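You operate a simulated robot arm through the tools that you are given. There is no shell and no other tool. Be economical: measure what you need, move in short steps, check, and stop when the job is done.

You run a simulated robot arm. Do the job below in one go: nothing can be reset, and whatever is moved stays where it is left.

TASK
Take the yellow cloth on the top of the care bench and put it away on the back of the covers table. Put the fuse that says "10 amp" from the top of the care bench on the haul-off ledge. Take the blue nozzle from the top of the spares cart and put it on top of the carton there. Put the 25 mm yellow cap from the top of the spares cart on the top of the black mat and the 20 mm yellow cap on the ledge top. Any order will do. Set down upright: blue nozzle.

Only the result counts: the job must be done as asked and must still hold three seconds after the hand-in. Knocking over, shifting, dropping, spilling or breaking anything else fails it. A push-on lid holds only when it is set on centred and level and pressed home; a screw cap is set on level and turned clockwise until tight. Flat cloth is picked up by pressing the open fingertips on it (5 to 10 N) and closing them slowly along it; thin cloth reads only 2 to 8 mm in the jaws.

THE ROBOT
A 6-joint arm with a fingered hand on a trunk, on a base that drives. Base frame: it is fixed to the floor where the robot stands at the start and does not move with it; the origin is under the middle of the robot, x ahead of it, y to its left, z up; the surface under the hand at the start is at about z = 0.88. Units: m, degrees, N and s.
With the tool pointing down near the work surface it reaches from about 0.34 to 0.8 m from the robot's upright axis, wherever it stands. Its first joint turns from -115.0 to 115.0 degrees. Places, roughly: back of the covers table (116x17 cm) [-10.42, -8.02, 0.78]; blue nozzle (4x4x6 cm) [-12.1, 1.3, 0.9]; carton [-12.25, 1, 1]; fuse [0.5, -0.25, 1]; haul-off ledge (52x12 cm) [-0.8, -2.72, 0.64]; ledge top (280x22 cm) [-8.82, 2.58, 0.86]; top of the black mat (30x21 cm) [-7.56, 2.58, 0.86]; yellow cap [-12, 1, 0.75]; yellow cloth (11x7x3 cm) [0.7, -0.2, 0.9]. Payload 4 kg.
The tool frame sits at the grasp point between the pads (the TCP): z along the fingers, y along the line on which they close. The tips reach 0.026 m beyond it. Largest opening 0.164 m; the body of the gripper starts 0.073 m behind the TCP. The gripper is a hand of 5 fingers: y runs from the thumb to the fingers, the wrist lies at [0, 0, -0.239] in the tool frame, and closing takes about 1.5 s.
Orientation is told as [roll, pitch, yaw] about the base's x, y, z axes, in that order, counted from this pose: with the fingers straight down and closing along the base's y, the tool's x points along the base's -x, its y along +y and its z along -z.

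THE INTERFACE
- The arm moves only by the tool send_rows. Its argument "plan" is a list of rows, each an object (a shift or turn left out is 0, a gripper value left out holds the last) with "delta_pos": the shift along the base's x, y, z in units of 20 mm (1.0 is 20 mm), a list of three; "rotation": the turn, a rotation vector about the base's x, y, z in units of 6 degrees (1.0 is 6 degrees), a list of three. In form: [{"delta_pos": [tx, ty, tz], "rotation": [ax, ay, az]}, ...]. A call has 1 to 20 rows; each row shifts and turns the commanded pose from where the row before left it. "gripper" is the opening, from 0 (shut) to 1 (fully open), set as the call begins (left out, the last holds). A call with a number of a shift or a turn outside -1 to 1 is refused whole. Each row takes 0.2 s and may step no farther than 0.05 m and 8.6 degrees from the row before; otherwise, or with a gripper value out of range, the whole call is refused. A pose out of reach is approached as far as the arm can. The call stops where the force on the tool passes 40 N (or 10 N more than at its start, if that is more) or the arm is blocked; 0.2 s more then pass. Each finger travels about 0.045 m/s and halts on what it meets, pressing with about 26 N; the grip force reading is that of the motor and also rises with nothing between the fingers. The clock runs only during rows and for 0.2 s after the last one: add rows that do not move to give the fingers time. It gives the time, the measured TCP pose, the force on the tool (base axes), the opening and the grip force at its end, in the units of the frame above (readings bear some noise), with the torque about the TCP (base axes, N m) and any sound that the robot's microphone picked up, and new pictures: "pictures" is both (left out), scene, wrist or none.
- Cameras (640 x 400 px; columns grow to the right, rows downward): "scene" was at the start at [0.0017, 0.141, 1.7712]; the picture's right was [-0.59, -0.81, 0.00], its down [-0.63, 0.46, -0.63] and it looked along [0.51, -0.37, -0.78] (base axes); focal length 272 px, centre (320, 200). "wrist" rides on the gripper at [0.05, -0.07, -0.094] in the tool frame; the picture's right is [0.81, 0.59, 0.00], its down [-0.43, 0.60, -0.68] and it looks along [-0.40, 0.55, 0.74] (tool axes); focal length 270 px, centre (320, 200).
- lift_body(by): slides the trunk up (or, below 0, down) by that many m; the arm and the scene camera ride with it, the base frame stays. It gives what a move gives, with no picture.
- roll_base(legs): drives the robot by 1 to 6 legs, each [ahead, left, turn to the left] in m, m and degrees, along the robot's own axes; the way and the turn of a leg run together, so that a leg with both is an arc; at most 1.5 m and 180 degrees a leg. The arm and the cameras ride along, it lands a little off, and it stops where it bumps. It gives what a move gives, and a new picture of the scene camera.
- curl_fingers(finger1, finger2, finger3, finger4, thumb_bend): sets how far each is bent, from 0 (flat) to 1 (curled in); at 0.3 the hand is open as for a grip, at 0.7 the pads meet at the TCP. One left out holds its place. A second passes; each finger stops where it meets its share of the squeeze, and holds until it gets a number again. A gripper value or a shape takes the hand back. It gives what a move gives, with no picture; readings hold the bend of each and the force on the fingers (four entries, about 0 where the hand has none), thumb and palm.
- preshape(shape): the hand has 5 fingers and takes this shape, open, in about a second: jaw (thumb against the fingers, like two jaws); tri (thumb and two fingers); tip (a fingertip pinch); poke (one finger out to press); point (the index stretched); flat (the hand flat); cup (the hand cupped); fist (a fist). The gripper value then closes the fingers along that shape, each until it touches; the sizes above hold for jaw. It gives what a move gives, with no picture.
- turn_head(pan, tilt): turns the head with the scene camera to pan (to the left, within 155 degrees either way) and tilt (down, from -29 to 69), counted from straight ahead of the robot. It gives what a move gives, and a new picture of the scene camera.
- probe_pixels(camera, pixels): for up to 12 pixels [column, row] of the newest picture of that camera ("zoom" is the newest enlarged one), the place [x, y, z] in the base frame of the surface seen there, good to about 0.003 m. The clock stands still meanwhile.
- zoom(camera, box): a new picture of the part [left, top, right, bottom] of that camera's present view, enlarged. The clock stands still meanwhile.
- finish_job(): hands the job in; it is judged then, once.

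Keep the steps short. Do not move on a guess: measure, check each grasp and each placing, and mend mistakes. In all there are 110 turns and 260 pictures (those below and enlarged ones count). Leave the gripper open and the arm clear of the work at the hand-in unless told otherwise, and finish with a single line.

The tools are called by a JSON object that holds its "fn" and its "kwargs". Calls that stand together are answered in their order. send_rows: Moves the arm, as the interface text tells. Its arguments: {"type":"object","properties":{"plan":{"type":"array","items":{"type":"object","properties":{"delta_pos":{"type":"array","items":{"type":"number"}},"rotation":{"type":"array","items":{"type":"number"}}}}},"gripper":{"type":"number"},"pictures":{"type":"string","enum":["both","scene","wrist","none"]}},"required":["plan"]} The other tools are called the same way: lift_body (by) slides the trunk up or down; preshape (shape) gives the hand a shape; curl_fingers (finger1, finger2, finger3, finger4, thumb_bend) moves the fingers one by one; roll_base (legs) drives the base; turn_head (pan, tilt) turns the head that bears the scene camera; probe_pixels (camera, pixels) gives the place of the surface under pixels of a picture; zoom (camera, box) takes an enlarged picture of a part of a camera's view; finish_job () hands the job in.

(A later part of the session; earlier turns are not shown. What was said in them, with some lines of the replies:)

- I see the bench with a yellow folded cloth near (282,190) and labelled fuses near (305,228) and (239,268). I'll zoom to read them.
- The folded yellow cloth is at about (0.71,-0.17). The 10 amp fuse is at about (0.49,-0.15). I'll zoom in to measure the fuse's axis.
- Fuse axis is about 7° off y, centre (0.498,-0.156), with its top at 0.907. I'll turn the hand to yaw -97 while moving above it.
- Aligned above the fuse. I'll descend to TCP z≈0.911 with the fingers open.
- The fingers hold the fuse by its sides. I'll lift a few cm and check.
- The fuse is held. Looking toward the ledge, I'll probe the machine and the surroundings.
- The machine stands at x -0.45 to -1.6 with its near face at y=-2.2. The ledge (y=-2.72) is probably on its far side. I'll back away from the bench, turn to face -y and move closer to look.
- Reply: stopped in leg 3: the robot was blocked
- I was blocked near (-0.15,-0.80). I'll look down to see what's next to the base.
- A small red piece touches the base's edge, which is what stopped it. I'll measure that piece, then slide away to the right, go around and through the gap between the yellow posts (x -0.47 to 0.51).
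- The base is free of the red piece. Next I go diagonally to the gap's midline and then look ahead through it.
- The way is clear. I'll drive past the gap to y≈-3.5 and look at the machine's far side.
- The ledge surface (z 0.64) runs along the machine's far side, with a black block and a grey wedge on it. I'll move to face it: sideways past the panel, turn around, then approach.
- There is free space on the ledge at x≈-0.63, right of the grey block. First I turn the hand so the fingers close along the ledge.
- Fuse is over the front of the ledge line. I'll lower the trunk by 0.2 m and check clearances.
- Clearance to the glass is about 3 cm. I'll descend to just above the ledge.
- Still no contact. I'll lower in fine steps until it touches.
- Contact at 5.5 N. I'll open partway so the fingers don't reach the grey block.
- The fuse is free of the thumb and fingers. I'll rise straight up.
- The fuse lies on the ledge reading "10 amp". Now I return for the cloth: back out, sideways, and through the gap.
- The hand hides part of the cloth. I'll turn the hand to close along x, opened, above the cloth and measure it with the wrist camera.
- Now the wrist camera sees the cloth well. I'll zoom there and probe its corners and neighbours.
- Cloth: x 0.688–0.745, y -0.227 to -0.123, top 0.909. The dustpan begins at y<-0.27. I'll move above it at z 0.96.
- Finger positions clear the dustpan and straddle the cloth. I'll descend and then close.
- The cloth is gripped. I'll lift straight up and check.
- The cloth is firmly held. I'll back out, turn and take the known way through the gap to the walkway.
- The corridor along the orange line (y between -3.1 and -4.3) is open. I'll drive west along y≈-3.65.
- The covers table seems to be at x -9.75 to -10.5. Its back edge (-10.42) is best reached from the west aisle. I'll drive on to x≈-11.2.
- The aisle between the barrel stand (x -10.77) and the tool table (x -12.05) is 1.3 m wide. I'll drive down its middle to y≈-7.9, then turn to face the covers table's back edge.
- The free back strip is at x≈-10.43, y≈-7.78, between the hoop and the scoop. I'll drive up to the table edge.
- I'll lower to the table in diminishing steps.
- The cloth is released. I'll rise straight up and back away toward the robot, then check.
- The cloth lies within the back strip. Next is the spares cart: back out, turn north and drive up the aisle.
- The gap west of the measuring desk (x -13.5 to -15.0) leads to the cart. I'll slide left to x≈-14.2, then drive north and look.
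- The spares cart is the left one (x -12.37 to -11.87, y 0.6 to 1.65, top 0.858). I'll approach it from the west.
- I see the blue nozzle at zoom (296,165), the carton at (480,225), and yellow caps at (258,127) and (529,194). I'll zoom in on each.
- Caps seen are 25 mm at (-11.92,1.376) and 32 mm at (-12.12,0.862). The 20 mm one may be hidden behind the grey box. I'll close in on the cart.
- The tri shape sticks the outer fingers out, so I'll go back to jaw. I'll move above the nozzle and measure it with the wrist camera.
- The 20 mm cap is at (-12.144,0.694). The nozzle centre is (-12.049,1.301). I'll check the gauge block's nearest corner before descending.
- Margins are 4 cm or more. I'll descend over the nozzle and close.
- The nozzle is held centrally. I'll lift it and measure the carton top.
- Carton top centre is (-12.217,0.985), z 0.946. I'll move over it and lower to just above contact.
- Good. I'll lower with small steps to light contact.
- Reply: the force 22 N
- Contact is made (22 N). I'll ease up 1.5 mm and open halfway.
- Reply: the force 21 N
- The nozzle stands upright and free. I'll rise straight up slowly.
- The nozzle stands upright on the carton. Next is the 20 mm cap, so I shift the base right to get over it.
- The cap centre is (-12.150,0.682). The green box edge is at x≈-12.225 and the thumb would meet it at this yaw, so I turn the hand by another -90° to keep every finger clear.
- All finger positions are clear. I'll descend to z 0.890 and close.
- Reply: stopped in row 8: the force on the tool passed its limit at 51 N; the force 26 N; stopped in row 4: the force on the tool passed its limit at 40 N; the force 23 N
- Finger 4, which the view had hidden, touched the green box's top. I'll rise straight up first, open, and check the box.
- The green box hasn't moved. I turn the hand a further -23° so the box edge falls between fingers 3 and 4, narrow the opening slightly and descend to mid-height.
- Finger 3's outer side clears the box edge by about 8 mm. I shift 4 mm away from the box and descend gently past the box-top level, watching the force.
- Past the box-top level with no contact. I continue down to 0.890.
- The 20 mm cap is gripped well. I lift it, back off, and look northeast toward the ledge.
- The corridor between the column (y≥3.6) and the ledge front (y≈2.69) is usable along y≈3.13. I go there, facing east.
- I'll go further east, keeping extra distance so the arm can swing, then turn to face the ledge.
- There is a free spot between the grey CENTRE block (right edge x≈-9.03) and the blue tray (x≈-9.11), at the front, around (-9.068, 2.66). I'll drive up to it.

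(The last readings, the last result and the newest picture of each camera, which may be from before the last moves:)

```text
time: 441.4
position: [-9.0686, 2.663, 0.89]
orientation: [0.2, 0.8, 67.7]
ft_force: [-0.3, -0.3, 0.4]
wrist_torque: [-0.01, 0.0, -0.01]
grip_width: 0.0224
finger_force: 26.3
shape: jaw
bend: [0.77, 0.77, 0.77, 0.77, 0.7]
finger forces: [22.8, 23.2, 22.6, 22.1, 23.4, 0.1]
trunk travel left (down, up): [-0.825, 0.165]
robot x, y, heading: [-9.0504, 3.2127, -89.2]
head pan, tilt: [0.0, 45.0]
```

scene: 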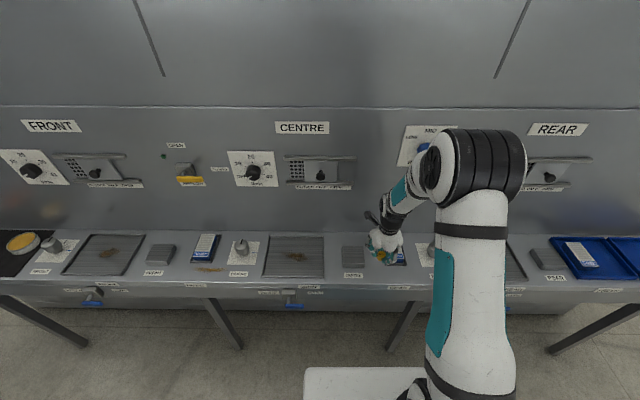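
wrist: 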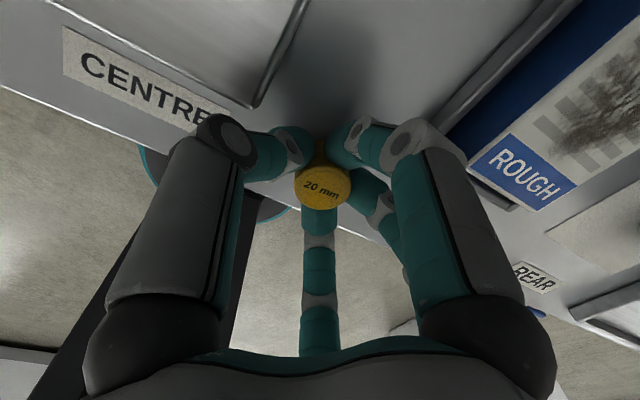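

{"fn": "send_rows", "kwargs": {"plan": [{"delta_pos": [0, 0, -0.05]}, {"delta_pos": [0, 0, -0.05]}, {}], "pictures": "none"}}

```text
time: 442.2
position: [-9.069, 2.6615, 0.8897]
orientation: [0.2, 0.9, 67.7]
ft_force: [-0.2, 0.3, 14.8]
wrist_torque: [-0.04, -0.05, -0.03]
grip_width: 0.0227
finger_force: 26.2
shape: jaw
bend: [0.77, 0.77, 0.77, 0.77, 0.7]
finger forces: [24.4, 24.8, 24.6, 24.3, 26.2, 0.0]
trunk travel left (down, up): [-0.825, 0.165]
robot x, y, heading: [-9.0487, 3.2156, -89.1]
head pan, tilt: [0.0, 45.0]
```

Contact at 14.8 N. I'll open just a little (0.28) so the fingers stay clear of the block and tray, then rise.

{"fn": "send_rows", "kwargs": {"gripper": 0.28, "plan": [{}, {}, {}, {}, {}], "pictures": "wrist"}}

{"fn": "send_rows", "kwargs": {"plan": [{"delta_pos": [0, 0, 0.2]}, {"delta_pos": [0, 0, 0.3]}, {"delta_pos": [0, 0, 0.5]}, {"delta_pos": [0, 0, 1]}, {"delta_pos": [0, 0, 1]}, {"delta_pos": [0, 0, 1]}, {"delta_pos": [0, 0, 1]}, {"delta_pos": [0, 0.5, 1]}, {"delta_pos": [0, 1, 1]}, {"delta_pos": [0, 1, 1]}, {"delta_pos": [0, 1, 1]}, {"delta_pos": [0, 1, 1]}, {"delta_pos": [0, 1, 1]}]}}

{"fn": "zoom", "kwargs": {"camera": "scene", "box": [320, 220, 460, 310]}}

```text
time: 443.4
position: [-9.0682, 2.6631, 0.8888]
orientation: [0.3, 0.6, 67.7]
ft_force: [-5.4, 7.0, 2.8]
wrist_torque: [-0.03, -0.13, 0.19]
grip_width: 0.0443
finger_force: 0.2
shape: jaw
bend: [0.49, 0.49, 0.49, 0.49, 0.7]
finger forces: [0.0, 0.0, 0.0, 0.0, 8.7, 0.1]
trunk travel left (down, up): [-0.825, 0.165]
robot x, y, heading: [-9.0492, 3.2131, -89.3]
head pan, tilt: [0.0, 45.0]
```

wrist: 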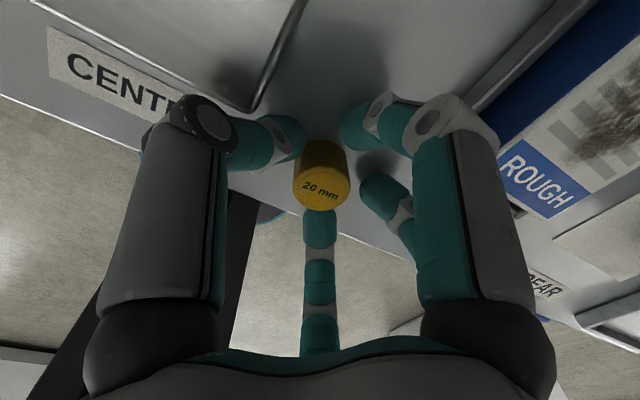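

```text
time: 446.2
position: [-9.0677, 2.7739, 1.1094]
orientation: [0.3, 0.9, 67.7]
ft_force: [0.5, -0.1, 1.2]
wrist_torque: [0.01, 0.02, -0.03]
grip_width: 0.0456
finger_force: 0.0
shape: jaw
bend: [0.49, 0.49, 0.49, 0.49, 0.7]
finger forces: [0.0, 0.0, 0.1, 0.0, 0.0, 0.0]
trunk travel left (down, up): [-0.825, 0.165]
robot x, y, heading: [-9.0524, 3.2149, -89.1]
head pan, tilt: [0.0, 45.0]
```

scene: 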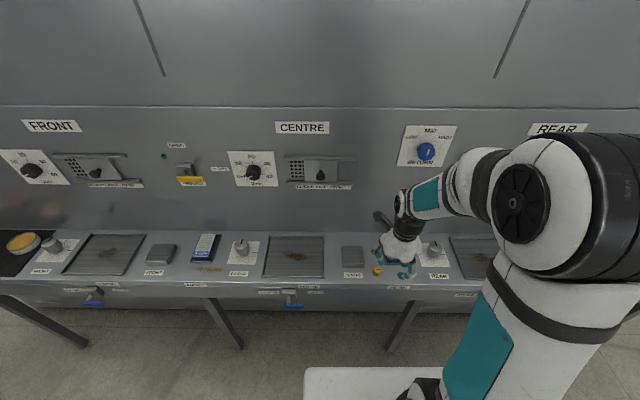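
wrist: 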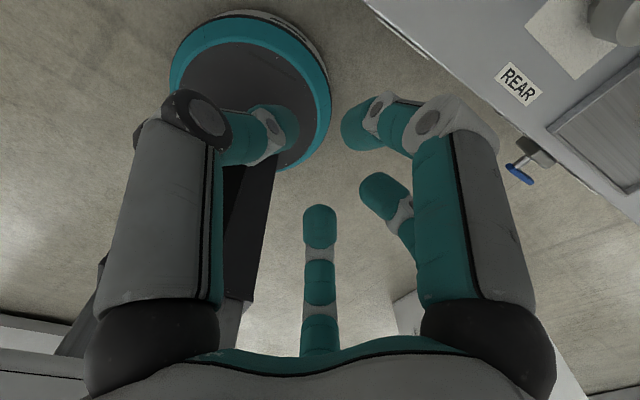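

```text
4.44 times, centred on (390, 265) of scene
```

zoom: 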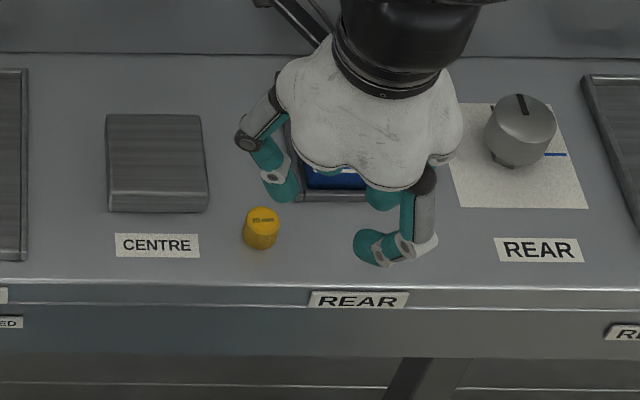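

The 20 mm cap stands on the ledge. Now the 25 mm cap: it is best reached from the cart's north side, so I slide west along the corridor and then drive south to the cart.

{"fn": "roll_base", "kwargs": {"legs": [[0, -1.45, -0.4], [0, -1.45, -0.4], [1.08, 0, 0]]}}

{"fn": "send_rows", "kwargs": {"gripper": 0.6, "plan": [{"rotation": [0, 0, 0.65], "delta_pos": [0, -1, 0]}, {"rotation": [0, 0, 0.65], "delta_pos": [0, -1, 0]}, {"delta_pos": [0, -1, 0]}, {"delta_pos": [0, -1, 0]}, {"delta_pos": [0, -1, 0]}, {"delta_pos": [0, -1, 0]}, {"delta_pos": [0, -1, 0]}, {"delta_pos": [0, -1, 0]}]}}

{"fn": "zoom", "kwargs": {"camera": "scene", "box": [200, 150, 480, 330]}}

```text
time: 465.3
position: [-11.9509, 1.6358, 1.1087]
orientation: [0.3, 0.8, 67.4]
ft_force: [-0.7, 0.3, -0.4]
wrist_torque: [0.05, 0.0, 0.0]
grip_width: 0.0458
finger_force: 0.0
shape: jaw
bend: [0.49, 0.49, 0.49, 0.49, 0.7]
finger forces: [0.1, 0.0, 0.1, 0.1, 0.0, 0.0]
trunk travel left (down, up): [-0.825, 0.165]
robot x, y, heading: [-11.9324, 2.0738, -89.6]
head pan, tilt: [0.0, 45.0]
```

scene: 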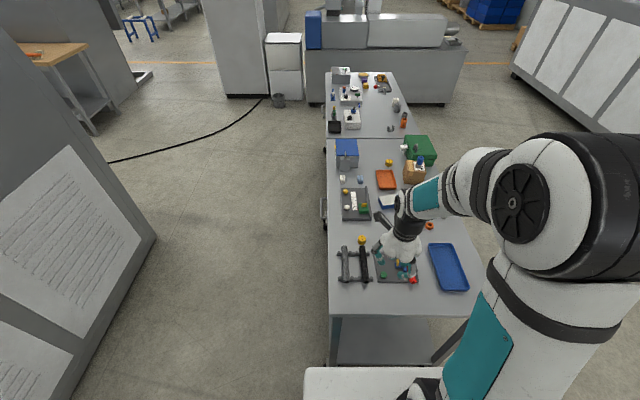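

```text
time: 467.1
position: [-11.9501, 1.4758, 1.1081]
orientation: [0.3, 0.9, 75.2]
ft_force: [-0.3, -0.7, -1.0]
wrist_torque: [0.05, -0.03, 0.02]
grip_width: 0.0982
finger_force: 0.0
shape: jaw
bend: [0.33, 0.33, 0.33, 0.33, 0.7]
finger forces: [0.0, 0.1, 0.0, 0.0, 0.1, 0.1]
trunk travel left (down, up): [-0.825, 0.165]
robot x, y, heading: [-11.9298, 2.0788, -89.4]
head pan, tilt: [0.0, 45.0]
```

scene: 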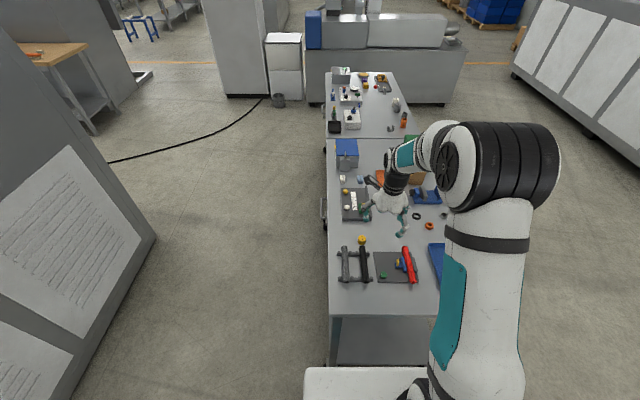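
wrist: 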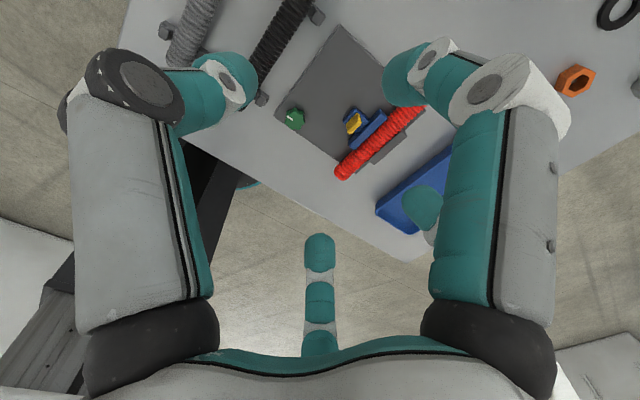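

```text
2.22 times, centred on (340, 240) of scene
```

zoom: 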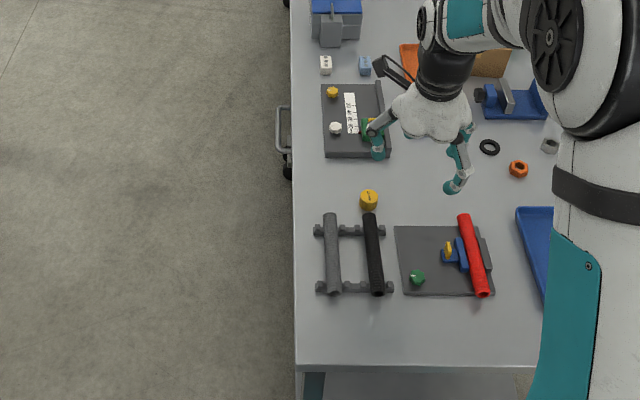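

{"fn": "probe_pixels", "kwargs": {"camera": "zoom", "pixels": [[369, 193], [369, 199], [360, 203], [378, 203], [370, 215], [373, 230], [333, 215], [323, 158], [390, 155], [380, 232], [455, 188], [378, 155]]}}

{"fn": "zoom", "kwargs": {"camera": "scene", "box": [330, 215, 390, 260]}}

```text
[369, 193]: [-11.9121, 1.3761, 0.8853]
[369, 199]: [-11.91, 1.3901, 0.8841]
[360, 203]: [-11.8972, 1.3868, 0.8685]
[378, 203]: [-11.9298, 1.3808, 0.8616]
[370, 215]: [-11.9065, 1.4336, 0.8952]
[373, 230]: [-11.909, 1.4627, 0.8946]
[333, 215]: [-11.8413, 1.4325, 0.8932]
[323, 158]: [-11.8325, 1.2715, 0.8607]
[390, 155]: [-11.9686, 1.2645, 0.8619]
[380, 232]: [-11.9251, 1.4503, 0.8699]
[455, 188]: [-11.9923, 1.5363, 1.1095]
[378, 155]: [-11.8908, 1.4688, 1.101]
```

```text
8.89 times, centred on (360, 238) of scene
```

zoom: 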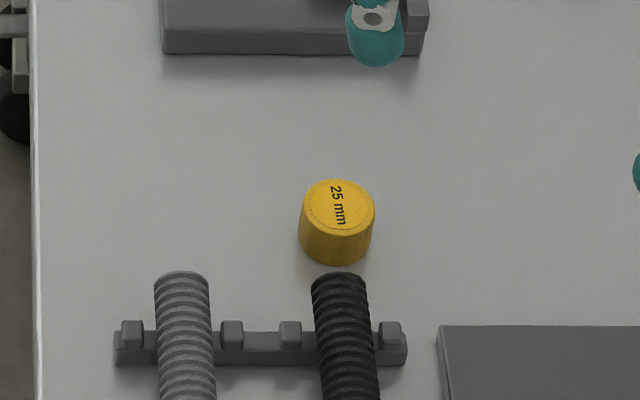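

The 25 mm cap is at (-11.915,1.379). The black rod end is at y≈1.425 and the gauge block edge at y≈1.27. With this yaw the rod falls between two fingers, so I move to (-11.915,1.370) and descend.

{"fn": "send_rows", "kwargs": {"plan": [{"delta_pos": [0.35, -1, 0]}, {"delta_pos": [0.35, -1, 0]}, {"delta_pos": [0.35, -1, 0]}, {"delta_pos": [0.35, -1, 0]}, {"delta_pos": [0.35, -1, 0]}, {"delta_pos": [0, -0.3, 0]}, {"delta_pos": [0, 0, -1]}, {"delta_pos": [0, 0, -1]}, {"delta_pos": [0, 0, -1]}, {"delta_pos": [0, 0, -1]}, {"delta_pos": [0, 0, -1]}, {"delta_pos": [0, 0, -1]}, {"delta_pos": [0, 0, -1]}, {"delta_pos": [0, 0, -0.5]}, {"delta_pos": [0, 0, -0.5]}, {}]}}

{"fn": "zoom", "kwargs": {"camera": "scene", "box": [320, 190, 430, 270]}}

```text
time: 470.5
position: [-11.9166, 1.3707, 0.9488]
orientation: [0.3, 0.8, 75.1]
ft_force: [1.0, 0.7, 0.1]
wrist_torque: [-0.03, 0.02, 0.02]
grip_width: 0.0977
finger_force: 0.1
shape: jaw
bend: [0.33, 0.33, 0.33, 0.33, 0.7]
finger forces: [0.0, 0.0, 0.0, 0.0, 0.0, 0.1]
trunk travel left (down, up): [-0.825, 0.165]
robot x, y, heading: [-11.9309, 2.0761, -89.4]
head pan, tilt: [0.0, 45.0]
```

scene: 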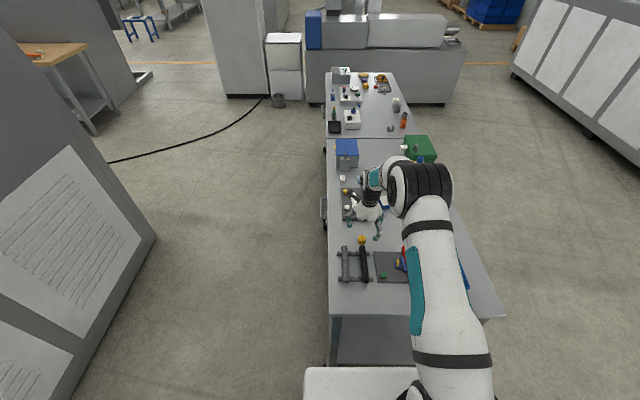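
wrist: 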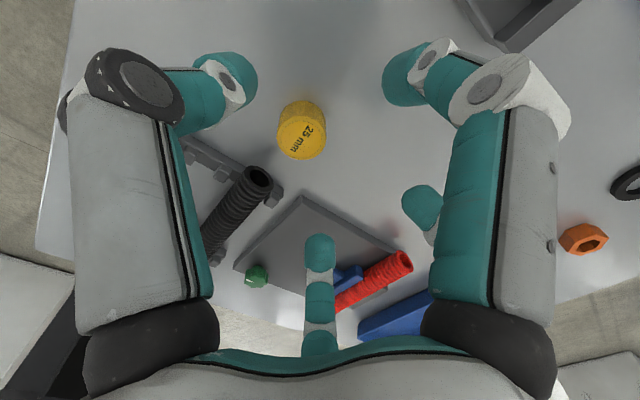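

```text
5.00 times, centred on (375, 230) of scene
```

zoom: 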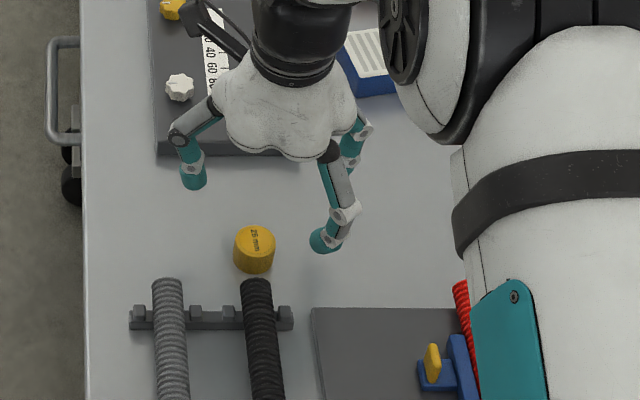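

The rod end lies between the left finger and the bottom finger, as intended. I'll finish the descent and then close.

{"fn": "send_rows", "kwargs": {"plan": [{"delta_pos": [0, 0, -0.5]}, {"delta_pos": [0, 0, -0.5]}, {"delta_pos": [0, 0, -0.5]}, {"delta_pos": [0, 0, -0.5]}, {"delta_pos": [0, 0, -0.5]}, {"delta_pos": [0, 0, -0.4]}, {}], "pictures": "wrist"}}

{"fn": "probe_pixels", "kwargs": {"camera": "wrist", "pixels": [[310, 205], [305, 190], [260, 230], [225, 80], [320, 240]]}}

{"fn": "send_rows", "kwargs": {"gripper": 0, "plan": [{}, {}, {}, {}, {}, {}, {}, {}, {}], "pictures": "wrist"}}

```text
time: 472.1
position: [-11.917, 1.3706, 0.8908]
orientation: [0.3, 0.8, 75.1]
ft_force: [-0.5, 0.7, -0.1]
wrist_torque: [-0.01, -0.02, 0.0]
grip_width: 0.0978
finger_force: 0.1
shape: jaw
bend: [0.33, 0.33, 0.33, 0.33, 0.7]
finger forces: [0.1, 0.0, 0.0, 0.1, 0.0, 0.0]
trunk travel left (down, up): [-0.825, 0.165]
robot x, y, heading: [-11.9285, 2.0778, -89.5]
head pan, tilt: [0.0, 45.0]
```

wrist: 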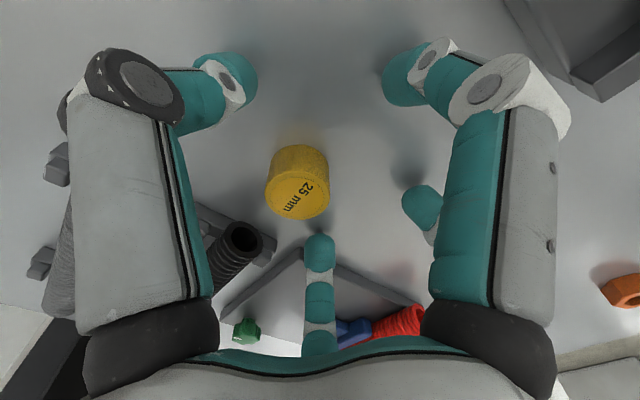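

```text
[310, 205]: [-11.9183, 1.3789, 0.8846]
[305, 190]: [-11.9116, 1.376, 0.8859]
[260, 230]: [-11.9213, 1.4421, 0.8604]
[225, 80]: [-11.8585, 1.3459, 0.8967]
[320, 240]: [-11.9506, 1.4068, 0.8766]
```

```text
time: 474.1
position: [-11.9169, 1.3702, 0.8905]
orientation: [0.3, 0.8, 75.2]
ft_force: [-1.4, 0.2, 0.9]
wrist_torque: [0.01, 0.0, -0.04]
grip_width: 0.028
finger_force: 25.5
shape: jaw
bend: [0.78, 0.78, 0.78, 0.78, 0.7]
finger forces: [23.0, 23.1, 22.9, 22.6, 23.1, 0.0]
trunk travel left (down, up): [-0.825, 0.165]
robot x, y, heading: [-11.9334, 2.0793, -89.6]
head pan, tilt: [0.0, 45.0]
```

wrist: 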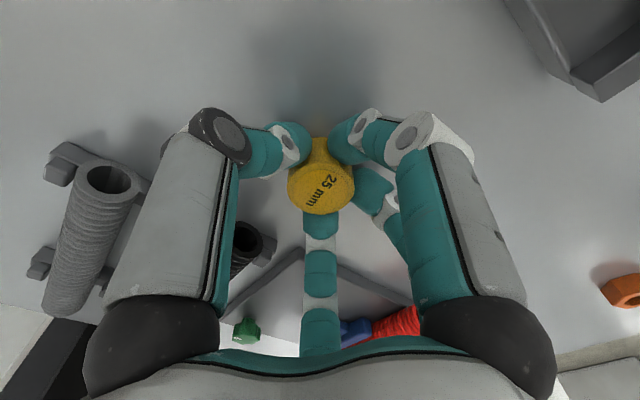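

The 25 mm cap is gripped centrally and the rods are untouched. I'll lift it, retract, drive back along the corridor to the black mat and look at it.

{"fn": "send_rows", "kwargs": {"plan": [{"delta_pos": [0, 0, 0.5]}, {"delta_pos": [0, 0, 1]}, {"delta_pos": [0, 0, 1]}, {"delta_pos": [0, 0, 1]}, {"delta_pos": [0, 0, 1]}, {"delta_pos": [0, 0, 1]}, {"delta_pos": [0, 0, 1]}, {"delta_pos": [0, 0, 1]}, {"delta_pos": [0, 1, 1]}, {"delta_pos": [0, 1, 1]}, {"delta_pos": [0, 1, 1]}, {"delta_pos": [0, 1, 1]}, {"delta_pos": [0, 1, 0.5]}, {"delta_pos": [0, 1, 0]}, {"delta_pos": [0, 1, 0]}, {"delta_pos": [0, 1, 0]}, {"delta_pos": [0, 1, 0]}, {"delta_pos": [0, 1, 0]}, {"delta_pos": [0, 1, 0]}, {"delta_pos": [0, 1, 0]}], "pictures": "wrist"}}

{"fn": "roll_base", "kwargs": {"legs": [[-1.1, 0, 0], [0, 1.45, 0], [0, 1.45, 0], [0, 1.4, 0]]}}

{"fn": "turn_head", "kwargs": {"pan": 0, "tilt": 52}}

{"fn": "zoom", "kwargs": {"camera": "scene", "box": [220, 160, 440, 300]}}

```text
time: 478.3
position: [-11.9156, 1.6116, 1.131]
orientation: [0.2, 0.7, 75.2]
ft_force: [-0.1, 0.6, -0.3]
wrist_torque: [-0.05, -0.01, -0.02]
grip_width: 0.0281
finger_force: 25.6
shape: jaw
bend: [0.78, 0.78, 0.78, 0.78, 0.7]
finger forces: [23.1, 23.1, 22.8, 22.5, 23.1, 0.0]
trunk travel left (down, up): [-0.825, 0.165]
robot x, y, heading: [-11.9257, 2.0778, -89.8]
head pan, tilt: [0.0, 45.0]
```

wrist: 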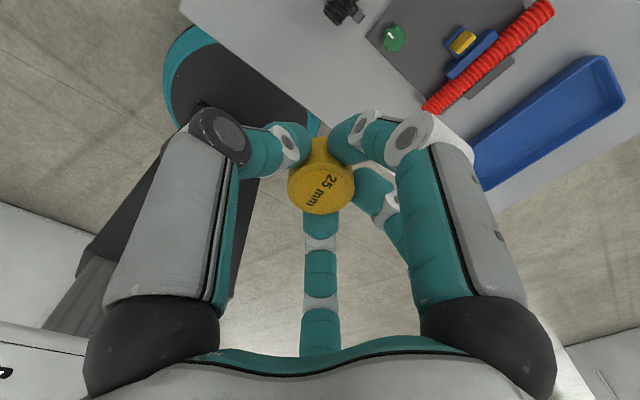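

```text
time: 504.2
position: [-7.6337, 2.8072, 1.1311]
orientation: [0.3, 0.9, 75.6]
ft_force: [-0.1, -0.1, -0.7]
wrist_torque: [0.01, 0.0, -0.01]
grip_width: 0.0279
finger_force: 26.2
shape: jaw
bend: [0.78, 0.78, 0.78, 0.78, 0.7]
finger forces: [23.1, 23.2, 22.9, 22.6, 23.1, 0.0]
trunk travel left (down, up): [-0.825, 0.165]
robot x, y, heading: [-7.6504, 3.2739, -89.0]
head pan, tilt: [0.0, 45.0]
```

scene: 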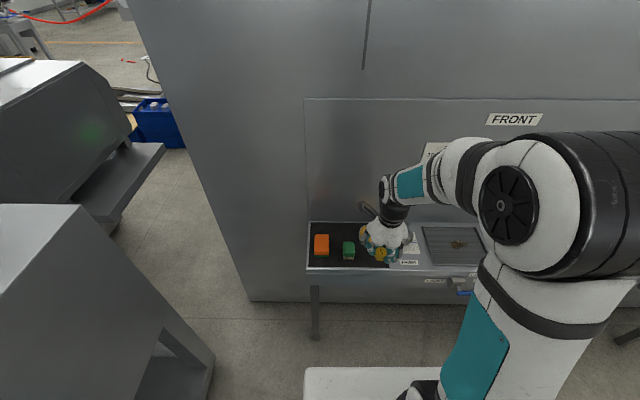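

```text
time: 504.8
position: [-7.633, 2.8075, 1.1304]
orientation: [0.4, 0.8, 75.6]
ft_force: [-0.7, 0.3, -0.4]
wrist_torque: [0.01, -0.01, -0.01]
grip_width: 0.0278
finger_force: 26.0
shape: jaw
bend: [0.78, 0.78, 0.78, 0.78, 0.7]
finger forces: [23.1, 23.2, 22.8, 22.6, 23.1, 0.0]
trunk travel left (down, up): [-0.825, 0.165]
robot x, y, heading: [-7.6514, 3.2739, -89.1]
head pan, tilt: [0.0, 52.0]
```

scene: 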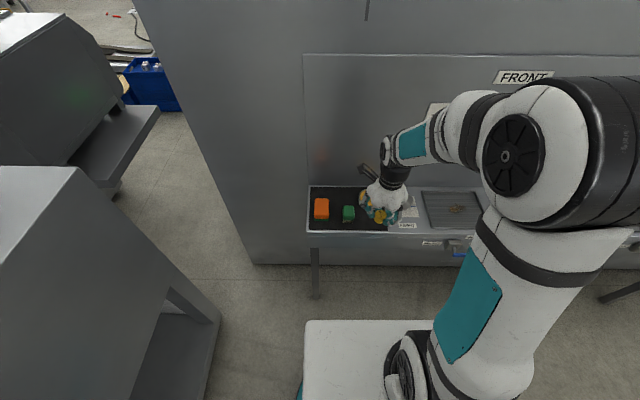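

```text
2.86 times, centred on (330, 230) of scene
```

zoom: 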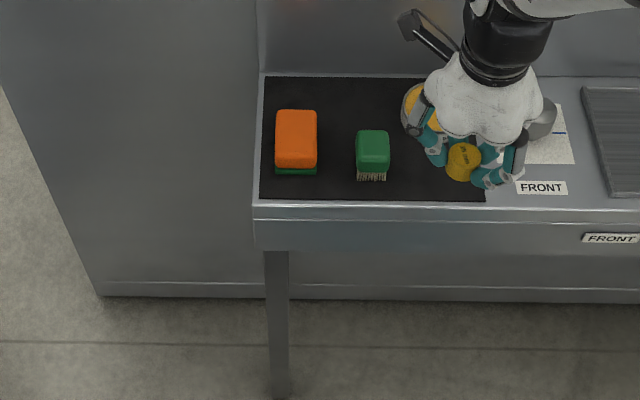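

{"fn": "probe_pixels", "kwargs": {"camera": "zoom", "pixels": [[262, 197], [484, 198], [265, 80], [318, 165], [356, 165], [390, 165], [388, 178], [405, 120], [412, 140], [410, 185], [337, 120], [330, 90]]}}

{"fn": "zoom", "kwargs": {"camera": "scene", "box": [300, 170, 420, 250]}}

{"fn": "probe_pixels", "kwargs": {"camera": "wrist", "pixels": [[320, 90]]}}

```text
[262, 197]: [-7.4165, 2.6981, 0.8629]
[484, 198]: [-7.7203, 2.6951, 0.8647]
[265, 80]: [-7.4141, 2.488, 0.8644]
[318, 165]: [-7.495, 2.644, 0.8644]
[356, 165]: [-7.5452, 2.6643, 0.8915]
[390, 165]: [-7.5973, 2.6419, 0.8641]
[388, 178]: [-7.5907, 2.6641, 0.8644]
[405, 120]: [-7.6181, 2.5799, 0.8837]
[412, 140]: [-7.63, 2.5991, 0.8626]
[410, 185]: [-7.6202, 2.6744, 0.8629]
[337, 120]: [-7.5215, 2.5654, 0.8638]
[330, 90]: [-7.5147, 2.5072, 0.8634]
```

```text
5.00 times, centred on (360, 210) of scene
```

zoom: 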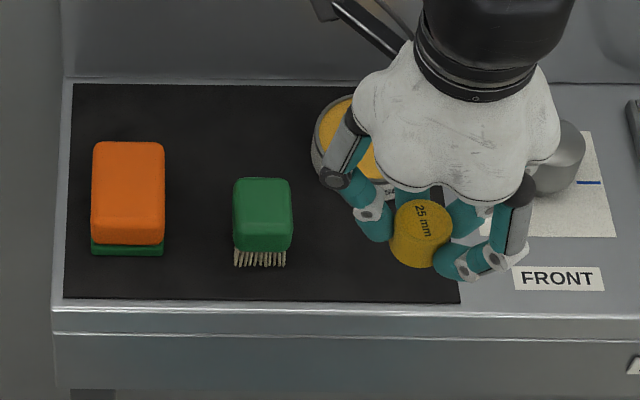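

```text
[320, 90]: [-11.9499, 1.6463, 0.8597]
```

The mat spans x -7.72 to -7.41, y 2.49 to 2.70, z 0.863. There's a clear spot at about (-7.672, 2.662) in front of the round tin. I turn the hand +38° so the tin falls between fingers, move over the spot and lower.

{"fn": "send_rows", "kwargs": {"plan": [{"delta_pos": [-0.245, -0.91, 0], "rotation": [0, 0, 0.79]}, {"delta_pos": [-0.245, -0.91, 0], "rotation": [0, 0, 0.79]}, {"delta_pos": [-0.245, -0.91, 0], "rotation": [0, 0, 0.79]}, {"delta_pos": [-0.245, -0.91, 0], "rotation": [0, 0, 0.79]}, {"delta_pos": [-0.245, -0.91, 0], "rotation": [0, 0, 0.79]}, {"delta_pos": [-0.245, -0.91, 0], "rotation": [0, 0, 0.79]}, {"delta_pos": [-0.245, -0.91, 0], "rotation": [0, 0, 0.79]}, {"delta_pos": [-0.245, -0.91, 0], "rotation": [0, 0, 0.79]}, {"delta_pos": [0, 0, -1]}, {"delta_pos": [0, 0, -1]}, {"delta_pos": [0, 0, -1]}, {"delta_pos": [0, 0, -1]}, {"delta_pos": [0, 0, -1]}, {"delta_pos": [0, 0, -1]}, {"delta_pos": [0, 0, -1]}, {"delta_pos": [0, 0, -1]}, {"delta_pos": [0, 0, -1]}, {}]}}

{"fn": "zoom", "kwargs": {"camera": "scene", "box": [300, 170, 420, 250]}}

{"fn": "probe_pixels", "kwargs": {"camera": "wrist", "pixels": [[320, 90], [260, 120], [400, 60], [200, 90], [450, 100], [320, 40]]}}

```text
time: 508.6
position: [-7.6722, 2.6617, 0.9505]
orientation: [0.2, 0.7, 113.6]
ft_force: [0.2, -1.4, -0.7]
wrist_torque: [0.0, 0.01, 0.01]
grip_width: 0.0282
finger_force: 26.4
shape: jaw
bend: [0.78, 0.78, 0.78, 0.78, 0.7]
finger forces: [23.2, 23.1, 22.9, 22.7, 23.2, 0.0]
trunk travel left (down, up): [-0.825, 0.165]
robot x, y, heading: [-7.6488, 3.271, -89.2]
head pan, tilt: [0.0, 52.0]
```

scene: 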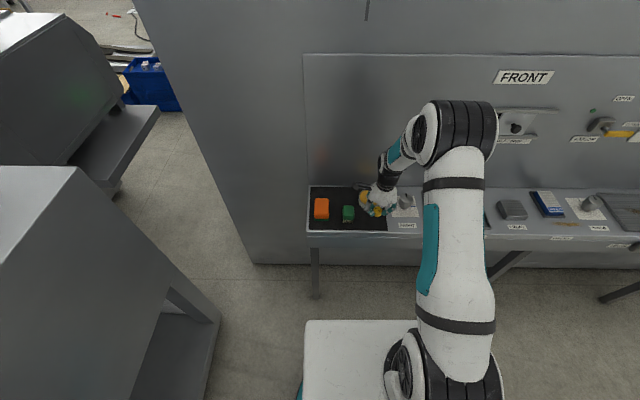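
wrist: 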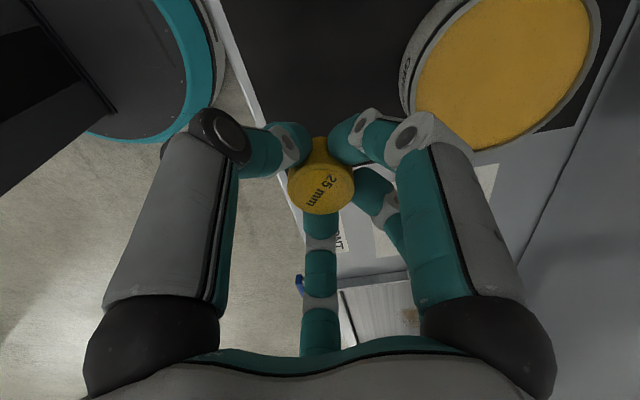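

```text
5.00 times, centred on (360, 210) of scene
```

zoom: 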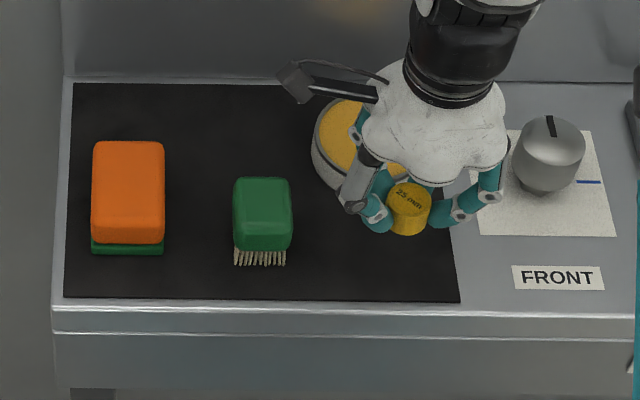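

```text
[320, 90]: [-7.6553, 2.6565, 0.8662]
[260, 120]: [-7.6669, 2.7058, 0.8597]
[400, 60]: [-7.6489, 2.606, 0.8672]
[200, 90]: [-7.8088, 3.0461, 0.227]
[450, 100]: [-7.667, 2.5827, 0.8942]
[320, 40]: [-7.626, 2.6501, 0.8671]
```

{"fn": "send_rows", "kwargs": {"plan": [{"delta_pos": [0.3, 0, -0.8]}, {"delta_pos": [0, 0, -0.7]}, {"delta_pos": [0, 0, -0.5]}, {"delta_pos": [0, 0, -0.3]}, {"delta_pos": [0, 0, -0.15]}, {}], "pictures": "none"}}

{"fn": "send_rows", "kwargs": {"plan": [{"delta_pos": [0, 0, -0.05]}, {"delta_pos": [0, 0, -0.05]}, {"delta_pos": [0, 0, -0.03]}, {}], "pictures": "wrist"}}

```text
time: 510.0
position: [-7.6675, 2.6621, 0.9017]
orientation: [0.1, 0.8, 113.6]
ft_force: [0.2, 0.8, -0.5]
wrist_torque: [0.0, 0.04, 0.0]
grip_width: 0.0277
finger_force: 26.0
shape: jaw
bend: [0.78, 0.78, 0.78, 0.78, 0.7]
finger forces: [23.2, 23.2, 22.9, 22.7, 23.1, 0.1]
trunk travel left (down, up): [-0.825, 0.165]
robot x, y, heading: [-7.6497, 3.2745, -88.9]
head pan, tilt: [0.0, 52.0]
```

```text
time: 511.0
position: [-7.667, 2.6614, 0.8986]
orientation: [0.4, 0.8, 113.6]
ft_force: [-0.7, 0.0, 0.1]
wrist_torque: [0.02, 0.0, 0.02]
grip_width: 0.0282
finger_force: 26.4
shape: jaw
bend: [0.78, 0.78, 0.78, 0.78, 0.7]
finger forces: [23.3, 23.2, 22.9, 22.7, 23.1, 0.0]
trunk travel left (down, up): [-0.825, 0.165]
robot x, y, heading: [-7.6494, 3.2725, -88.8]
head pan, tilt: [0.0, 52.0]
5 turns are left
```

wrist: 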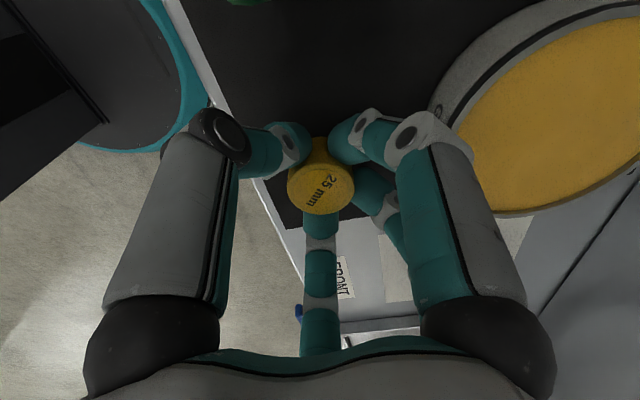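

{"fn": "send_rows", "kwargs": {"plan": [{"delta_pos": [0, 0, -0.05]}, {"delta_pos": [0, 0, -0.05]}, {"delta_pos": [0, 0, -0.05]}, {}], "pictures": "none"}}

{"fn": "send_rows", "kwargs": {"plan": [{"delta_pos": [0, 0, -0.04]}, {}], "pictures": "none"}}

```text
time: 512.0
position: [-7.6685, 2.6614, 0.8968]
orientation: [0.4, 0.8, 113.6]
ft_force: [0.4, 0.0, 0.1]
wrist_torque: [0.01, 0.0, 0.01]
grip_width: 0.0279
finger_force: 25.7
shape: jaw
bend: [0.78, 0.78, 0.78, 0.78, 0.7]
finger forces: [23.3, 23.2, 22.9, 22.6, 23.2, 0.0]
trunk travel left (down, up): [-0.825, 0.165]
robot x, y, heading: [-7.6531, 3.2768, -88.9]
head pan, tilt: [0.0, 52.0]
```

```text
time: 512.6
position: [-7.6666, 2.6616, 0.8951]
orientation: [0.3, 0.8, 113.5]
ft_force: [-0.5, 0.8, -0.4]
wrist_torque: [0.0, 0.02, 0.01]
grip_width: 0.0279
finger_force: 26.5
shape: jaw
bend: [0.78, 0.78, 0.78, 0.78, 0.7]
finger forces: [23.2, 23.3, 22.9, 22.7, 23.1, 0.1]
trunk travel left (down, up): [-0.825, 0.165]
robot x, y, heading: [-7.6478, 3.2759, -89.0]
head pan, tilt: [0.0, 52.0]
4 turns are left
```

No contact yet, and at most 1–2 mm remain. I'll go down 2 mm more, open slightly, rise straight up and check.

{"fn": "send_rows", "kwargs": {"plan": [{"delta_pos": [0, 0, -0.05]}, {"delta_pos": [0, 0, -0.05]}, {}], "pictures": "none"}}

{"fn": "send_rows", "kwargs": {"gripper": 0.27, "plan": [{}, {}, {}, {}, {}], "pictures": "none"}}

{"fn": "send_rows", "kwargs": {"plan": [{"delta_pos": [0, 0, 0.2]}, {"delta_pos": [0, 0, 0.3]}, {"delta_pos": [0, 0, 0.5]}, {"delta_pos": [0, 0, 1]}, {"delta_pos": [0, 0, 1]}, {"delta_pos": [0, 0, 1]}, {"delta_pos": [0, 0, 1]}, {"delta_pos": [0, 0.5, 1]}, {"delta_pos": [0, 1, 1]}, {"delta_pos": [0, 1, 1]}, {"delta_pos": [0, 1, 1]}, {"delta_pos": [0, 1, 1]}, {"delta_pos": [0, 1, 1]}, {"delta_pos": [0, 1, 0]}], "pictures": "scene"}}

{"fn": "zoom", "kwargs": {"camera": "scene", "box": [300, 170, 420, 250]}}

```text
time: 513.4
position: [-7.667, 2.6619, 0.8929]
orientation: [0.4, 0.8, 113.6]
ft_force: [0.5, 0.0, 3.3]
wrist_torque: [-0.03, -0.04, 0.01]
grip_width: 0.0279
finger_force: 26.4
shape: jaw
bend: [0.78, 0.78, 0.78, 0.78, 0.7]
finger forces: [23.3, 23.6, 23.0, 22.8, 23.7, 0.0]
trunk travel left (down, up): [-0.825, 0.165]
robot x, y, heading: [-7.6485, 3.2706, -89.0]
head pan, tilt: [0.0, 52.0]
```

```text
time: 514.6
position: [-7.666, 2.6605, 0.8934]
orientation: [0.3, 0.8, 113.6]
ft_force: [0.6, -0.2, -0.2]
wrist_torque: [0.01, -0.01, -0.01]
grip_width: 0.0441
finger_force: 0.1
shape: jaw
bend: [0.49, 0.49, 0.49, 0.49, 0.7]
finger forces: [0.1, 0.0, 0.1, 0.1, 0.1, 0.0]
trunk travel left (down, up): [-0.825, 0.165]
robot x, y, heading: [-7.6477, 3.275, -89.4]
head pan, tilt: [0.0, 52.0]
```

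```text
time: 517.6
position: [-7.6666, 2.7911, 1.1135]
orientation: [0.4, 0.9, 113.6]
ft_force: [-0.4, -0.5, -0.5]
wrist_torque: [0.01, -0.01, 0.0]
grip_width: 0.0442
finger_force: 0.1
shape: jaw
bend: [0.49, 0.49, 0.49, 0.49, 0.7]
finger forces: [0.0, 0.0, 0.0, 0.0, 0.0, 0.0]
trunk travel left (down, up): [-0.825, 0.165]
robot x, y, heading: [-7.6517, 3.2761, -88.9]
head pan, tilt: [0.0, 52.0]
```

scene: 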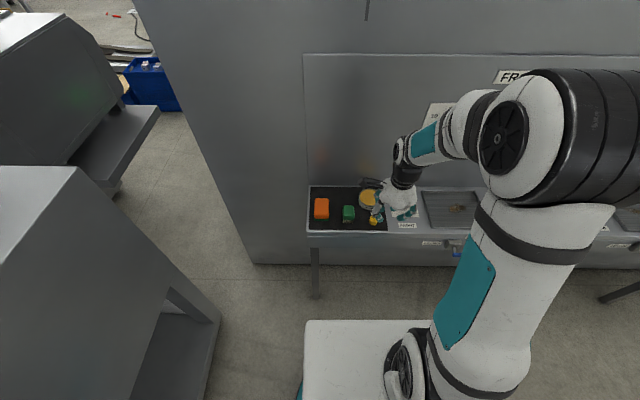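

```text
5.00 times, centred on (360, 210) of scene
3 turns are left
```

zoom: 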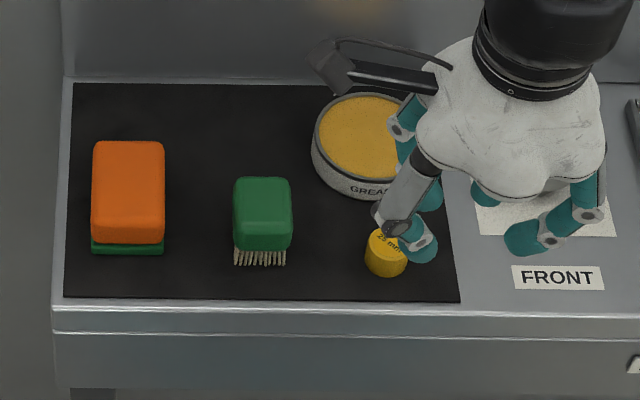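

The cap stands on the mat with the tin and brush untouched. I'll back the robot off, open the hand fully and take one last look.

{"fn": "roll_base", "kwargs": {"legs": [[-0.2, 0, 0]]}}

{"fn": "send_rows", "kwargs": {"gripper": 1, "plan": [{}, {}, {}, {}, {}, {}], "pictures": "scene"}}

{"fn": "zoom", "kwargs": {"camera": "scene", "box": [280, 130, 460, 250]}}

```text
time: 519.2
position: [-7.6692, 2.9934, 1.1132]
orientation: [0.3, 0.7, 113.6]
ft_force: [0.1, 0.0, 0.0]
wrist_torque: [-0.02, -0.01, 0.01]
grip_width: 0.0442
finger_force: 0.1
shape: jaw
bend: [0.49, 0.49, 0.49, 0.49, 0.7]
finger forces: [0.0, 0.1, 0.1, 0.0, 0.0, 0.0]
trunk travel left (down, up): [-0.825, 0.165]
robot x, y, heading: [-7.6579, 3.478, -88.8]
head pan, tilt: [0.0, 52.0]
```

scene: 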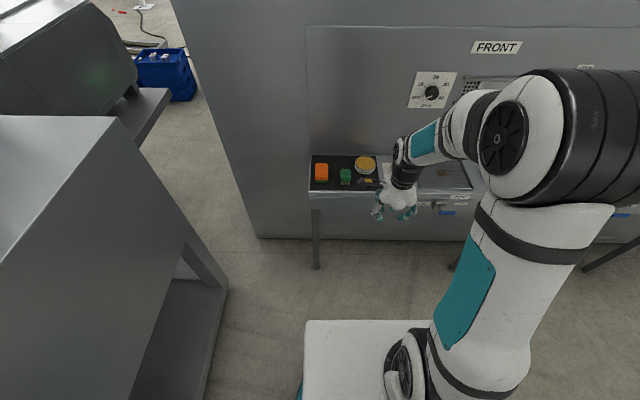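

```text
time: 520.6
position: [-7.6691, 2.9929, 1.1137]
orientation: [0.2, 0.8, 113.6]
ft_force: [0.4, -0.1, 0.9]
wrist_torque: [0.02, -0.03, -0.02]
grip_width: 0.1638
finger_force: 0.1
shape: jaw
bend: [0.3, 0.3, 0.3, 0.3, 0.3]
finger forces: [0.0, 0.1, 0.0, 0.1, 0.0, 0.1]
trunk travel left (down, up): [-0.825, 0.165]
robot x, y, heading: [-7.6564, 3.4742, -88.9]
head pan, tilt: [0.0, 52.0]
```

scene: 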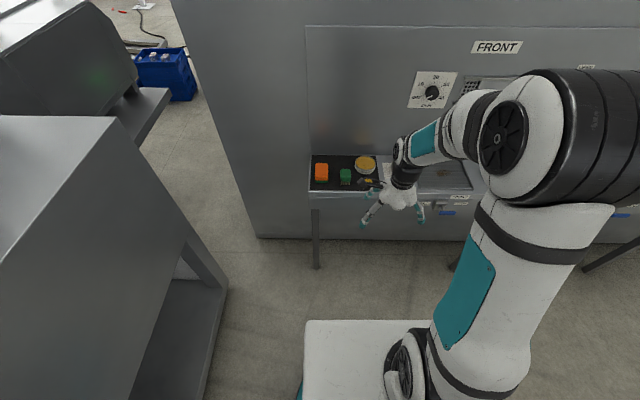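

```text
3.33 times, centred on (370, 190) of scene
2 turns are left
```

zoom: 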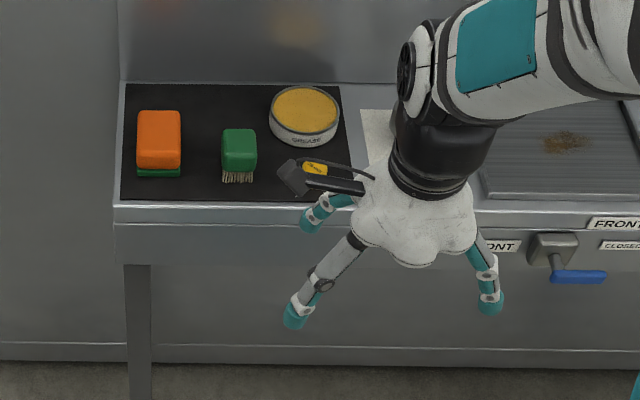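

Everything is placed, the gripper is open and the arm is clear, so I hand in.

{"fn": "finish_job", "kwargs": {}}

```text
The job is handed in.
```

All five items are placed as asked and the job is handed in, but the base bumped a loose red piece on the floor near the care bench, and a finger pressed the green box on the spares cart; the box measured unmoved, and I could not tell whether the red piece shifted.
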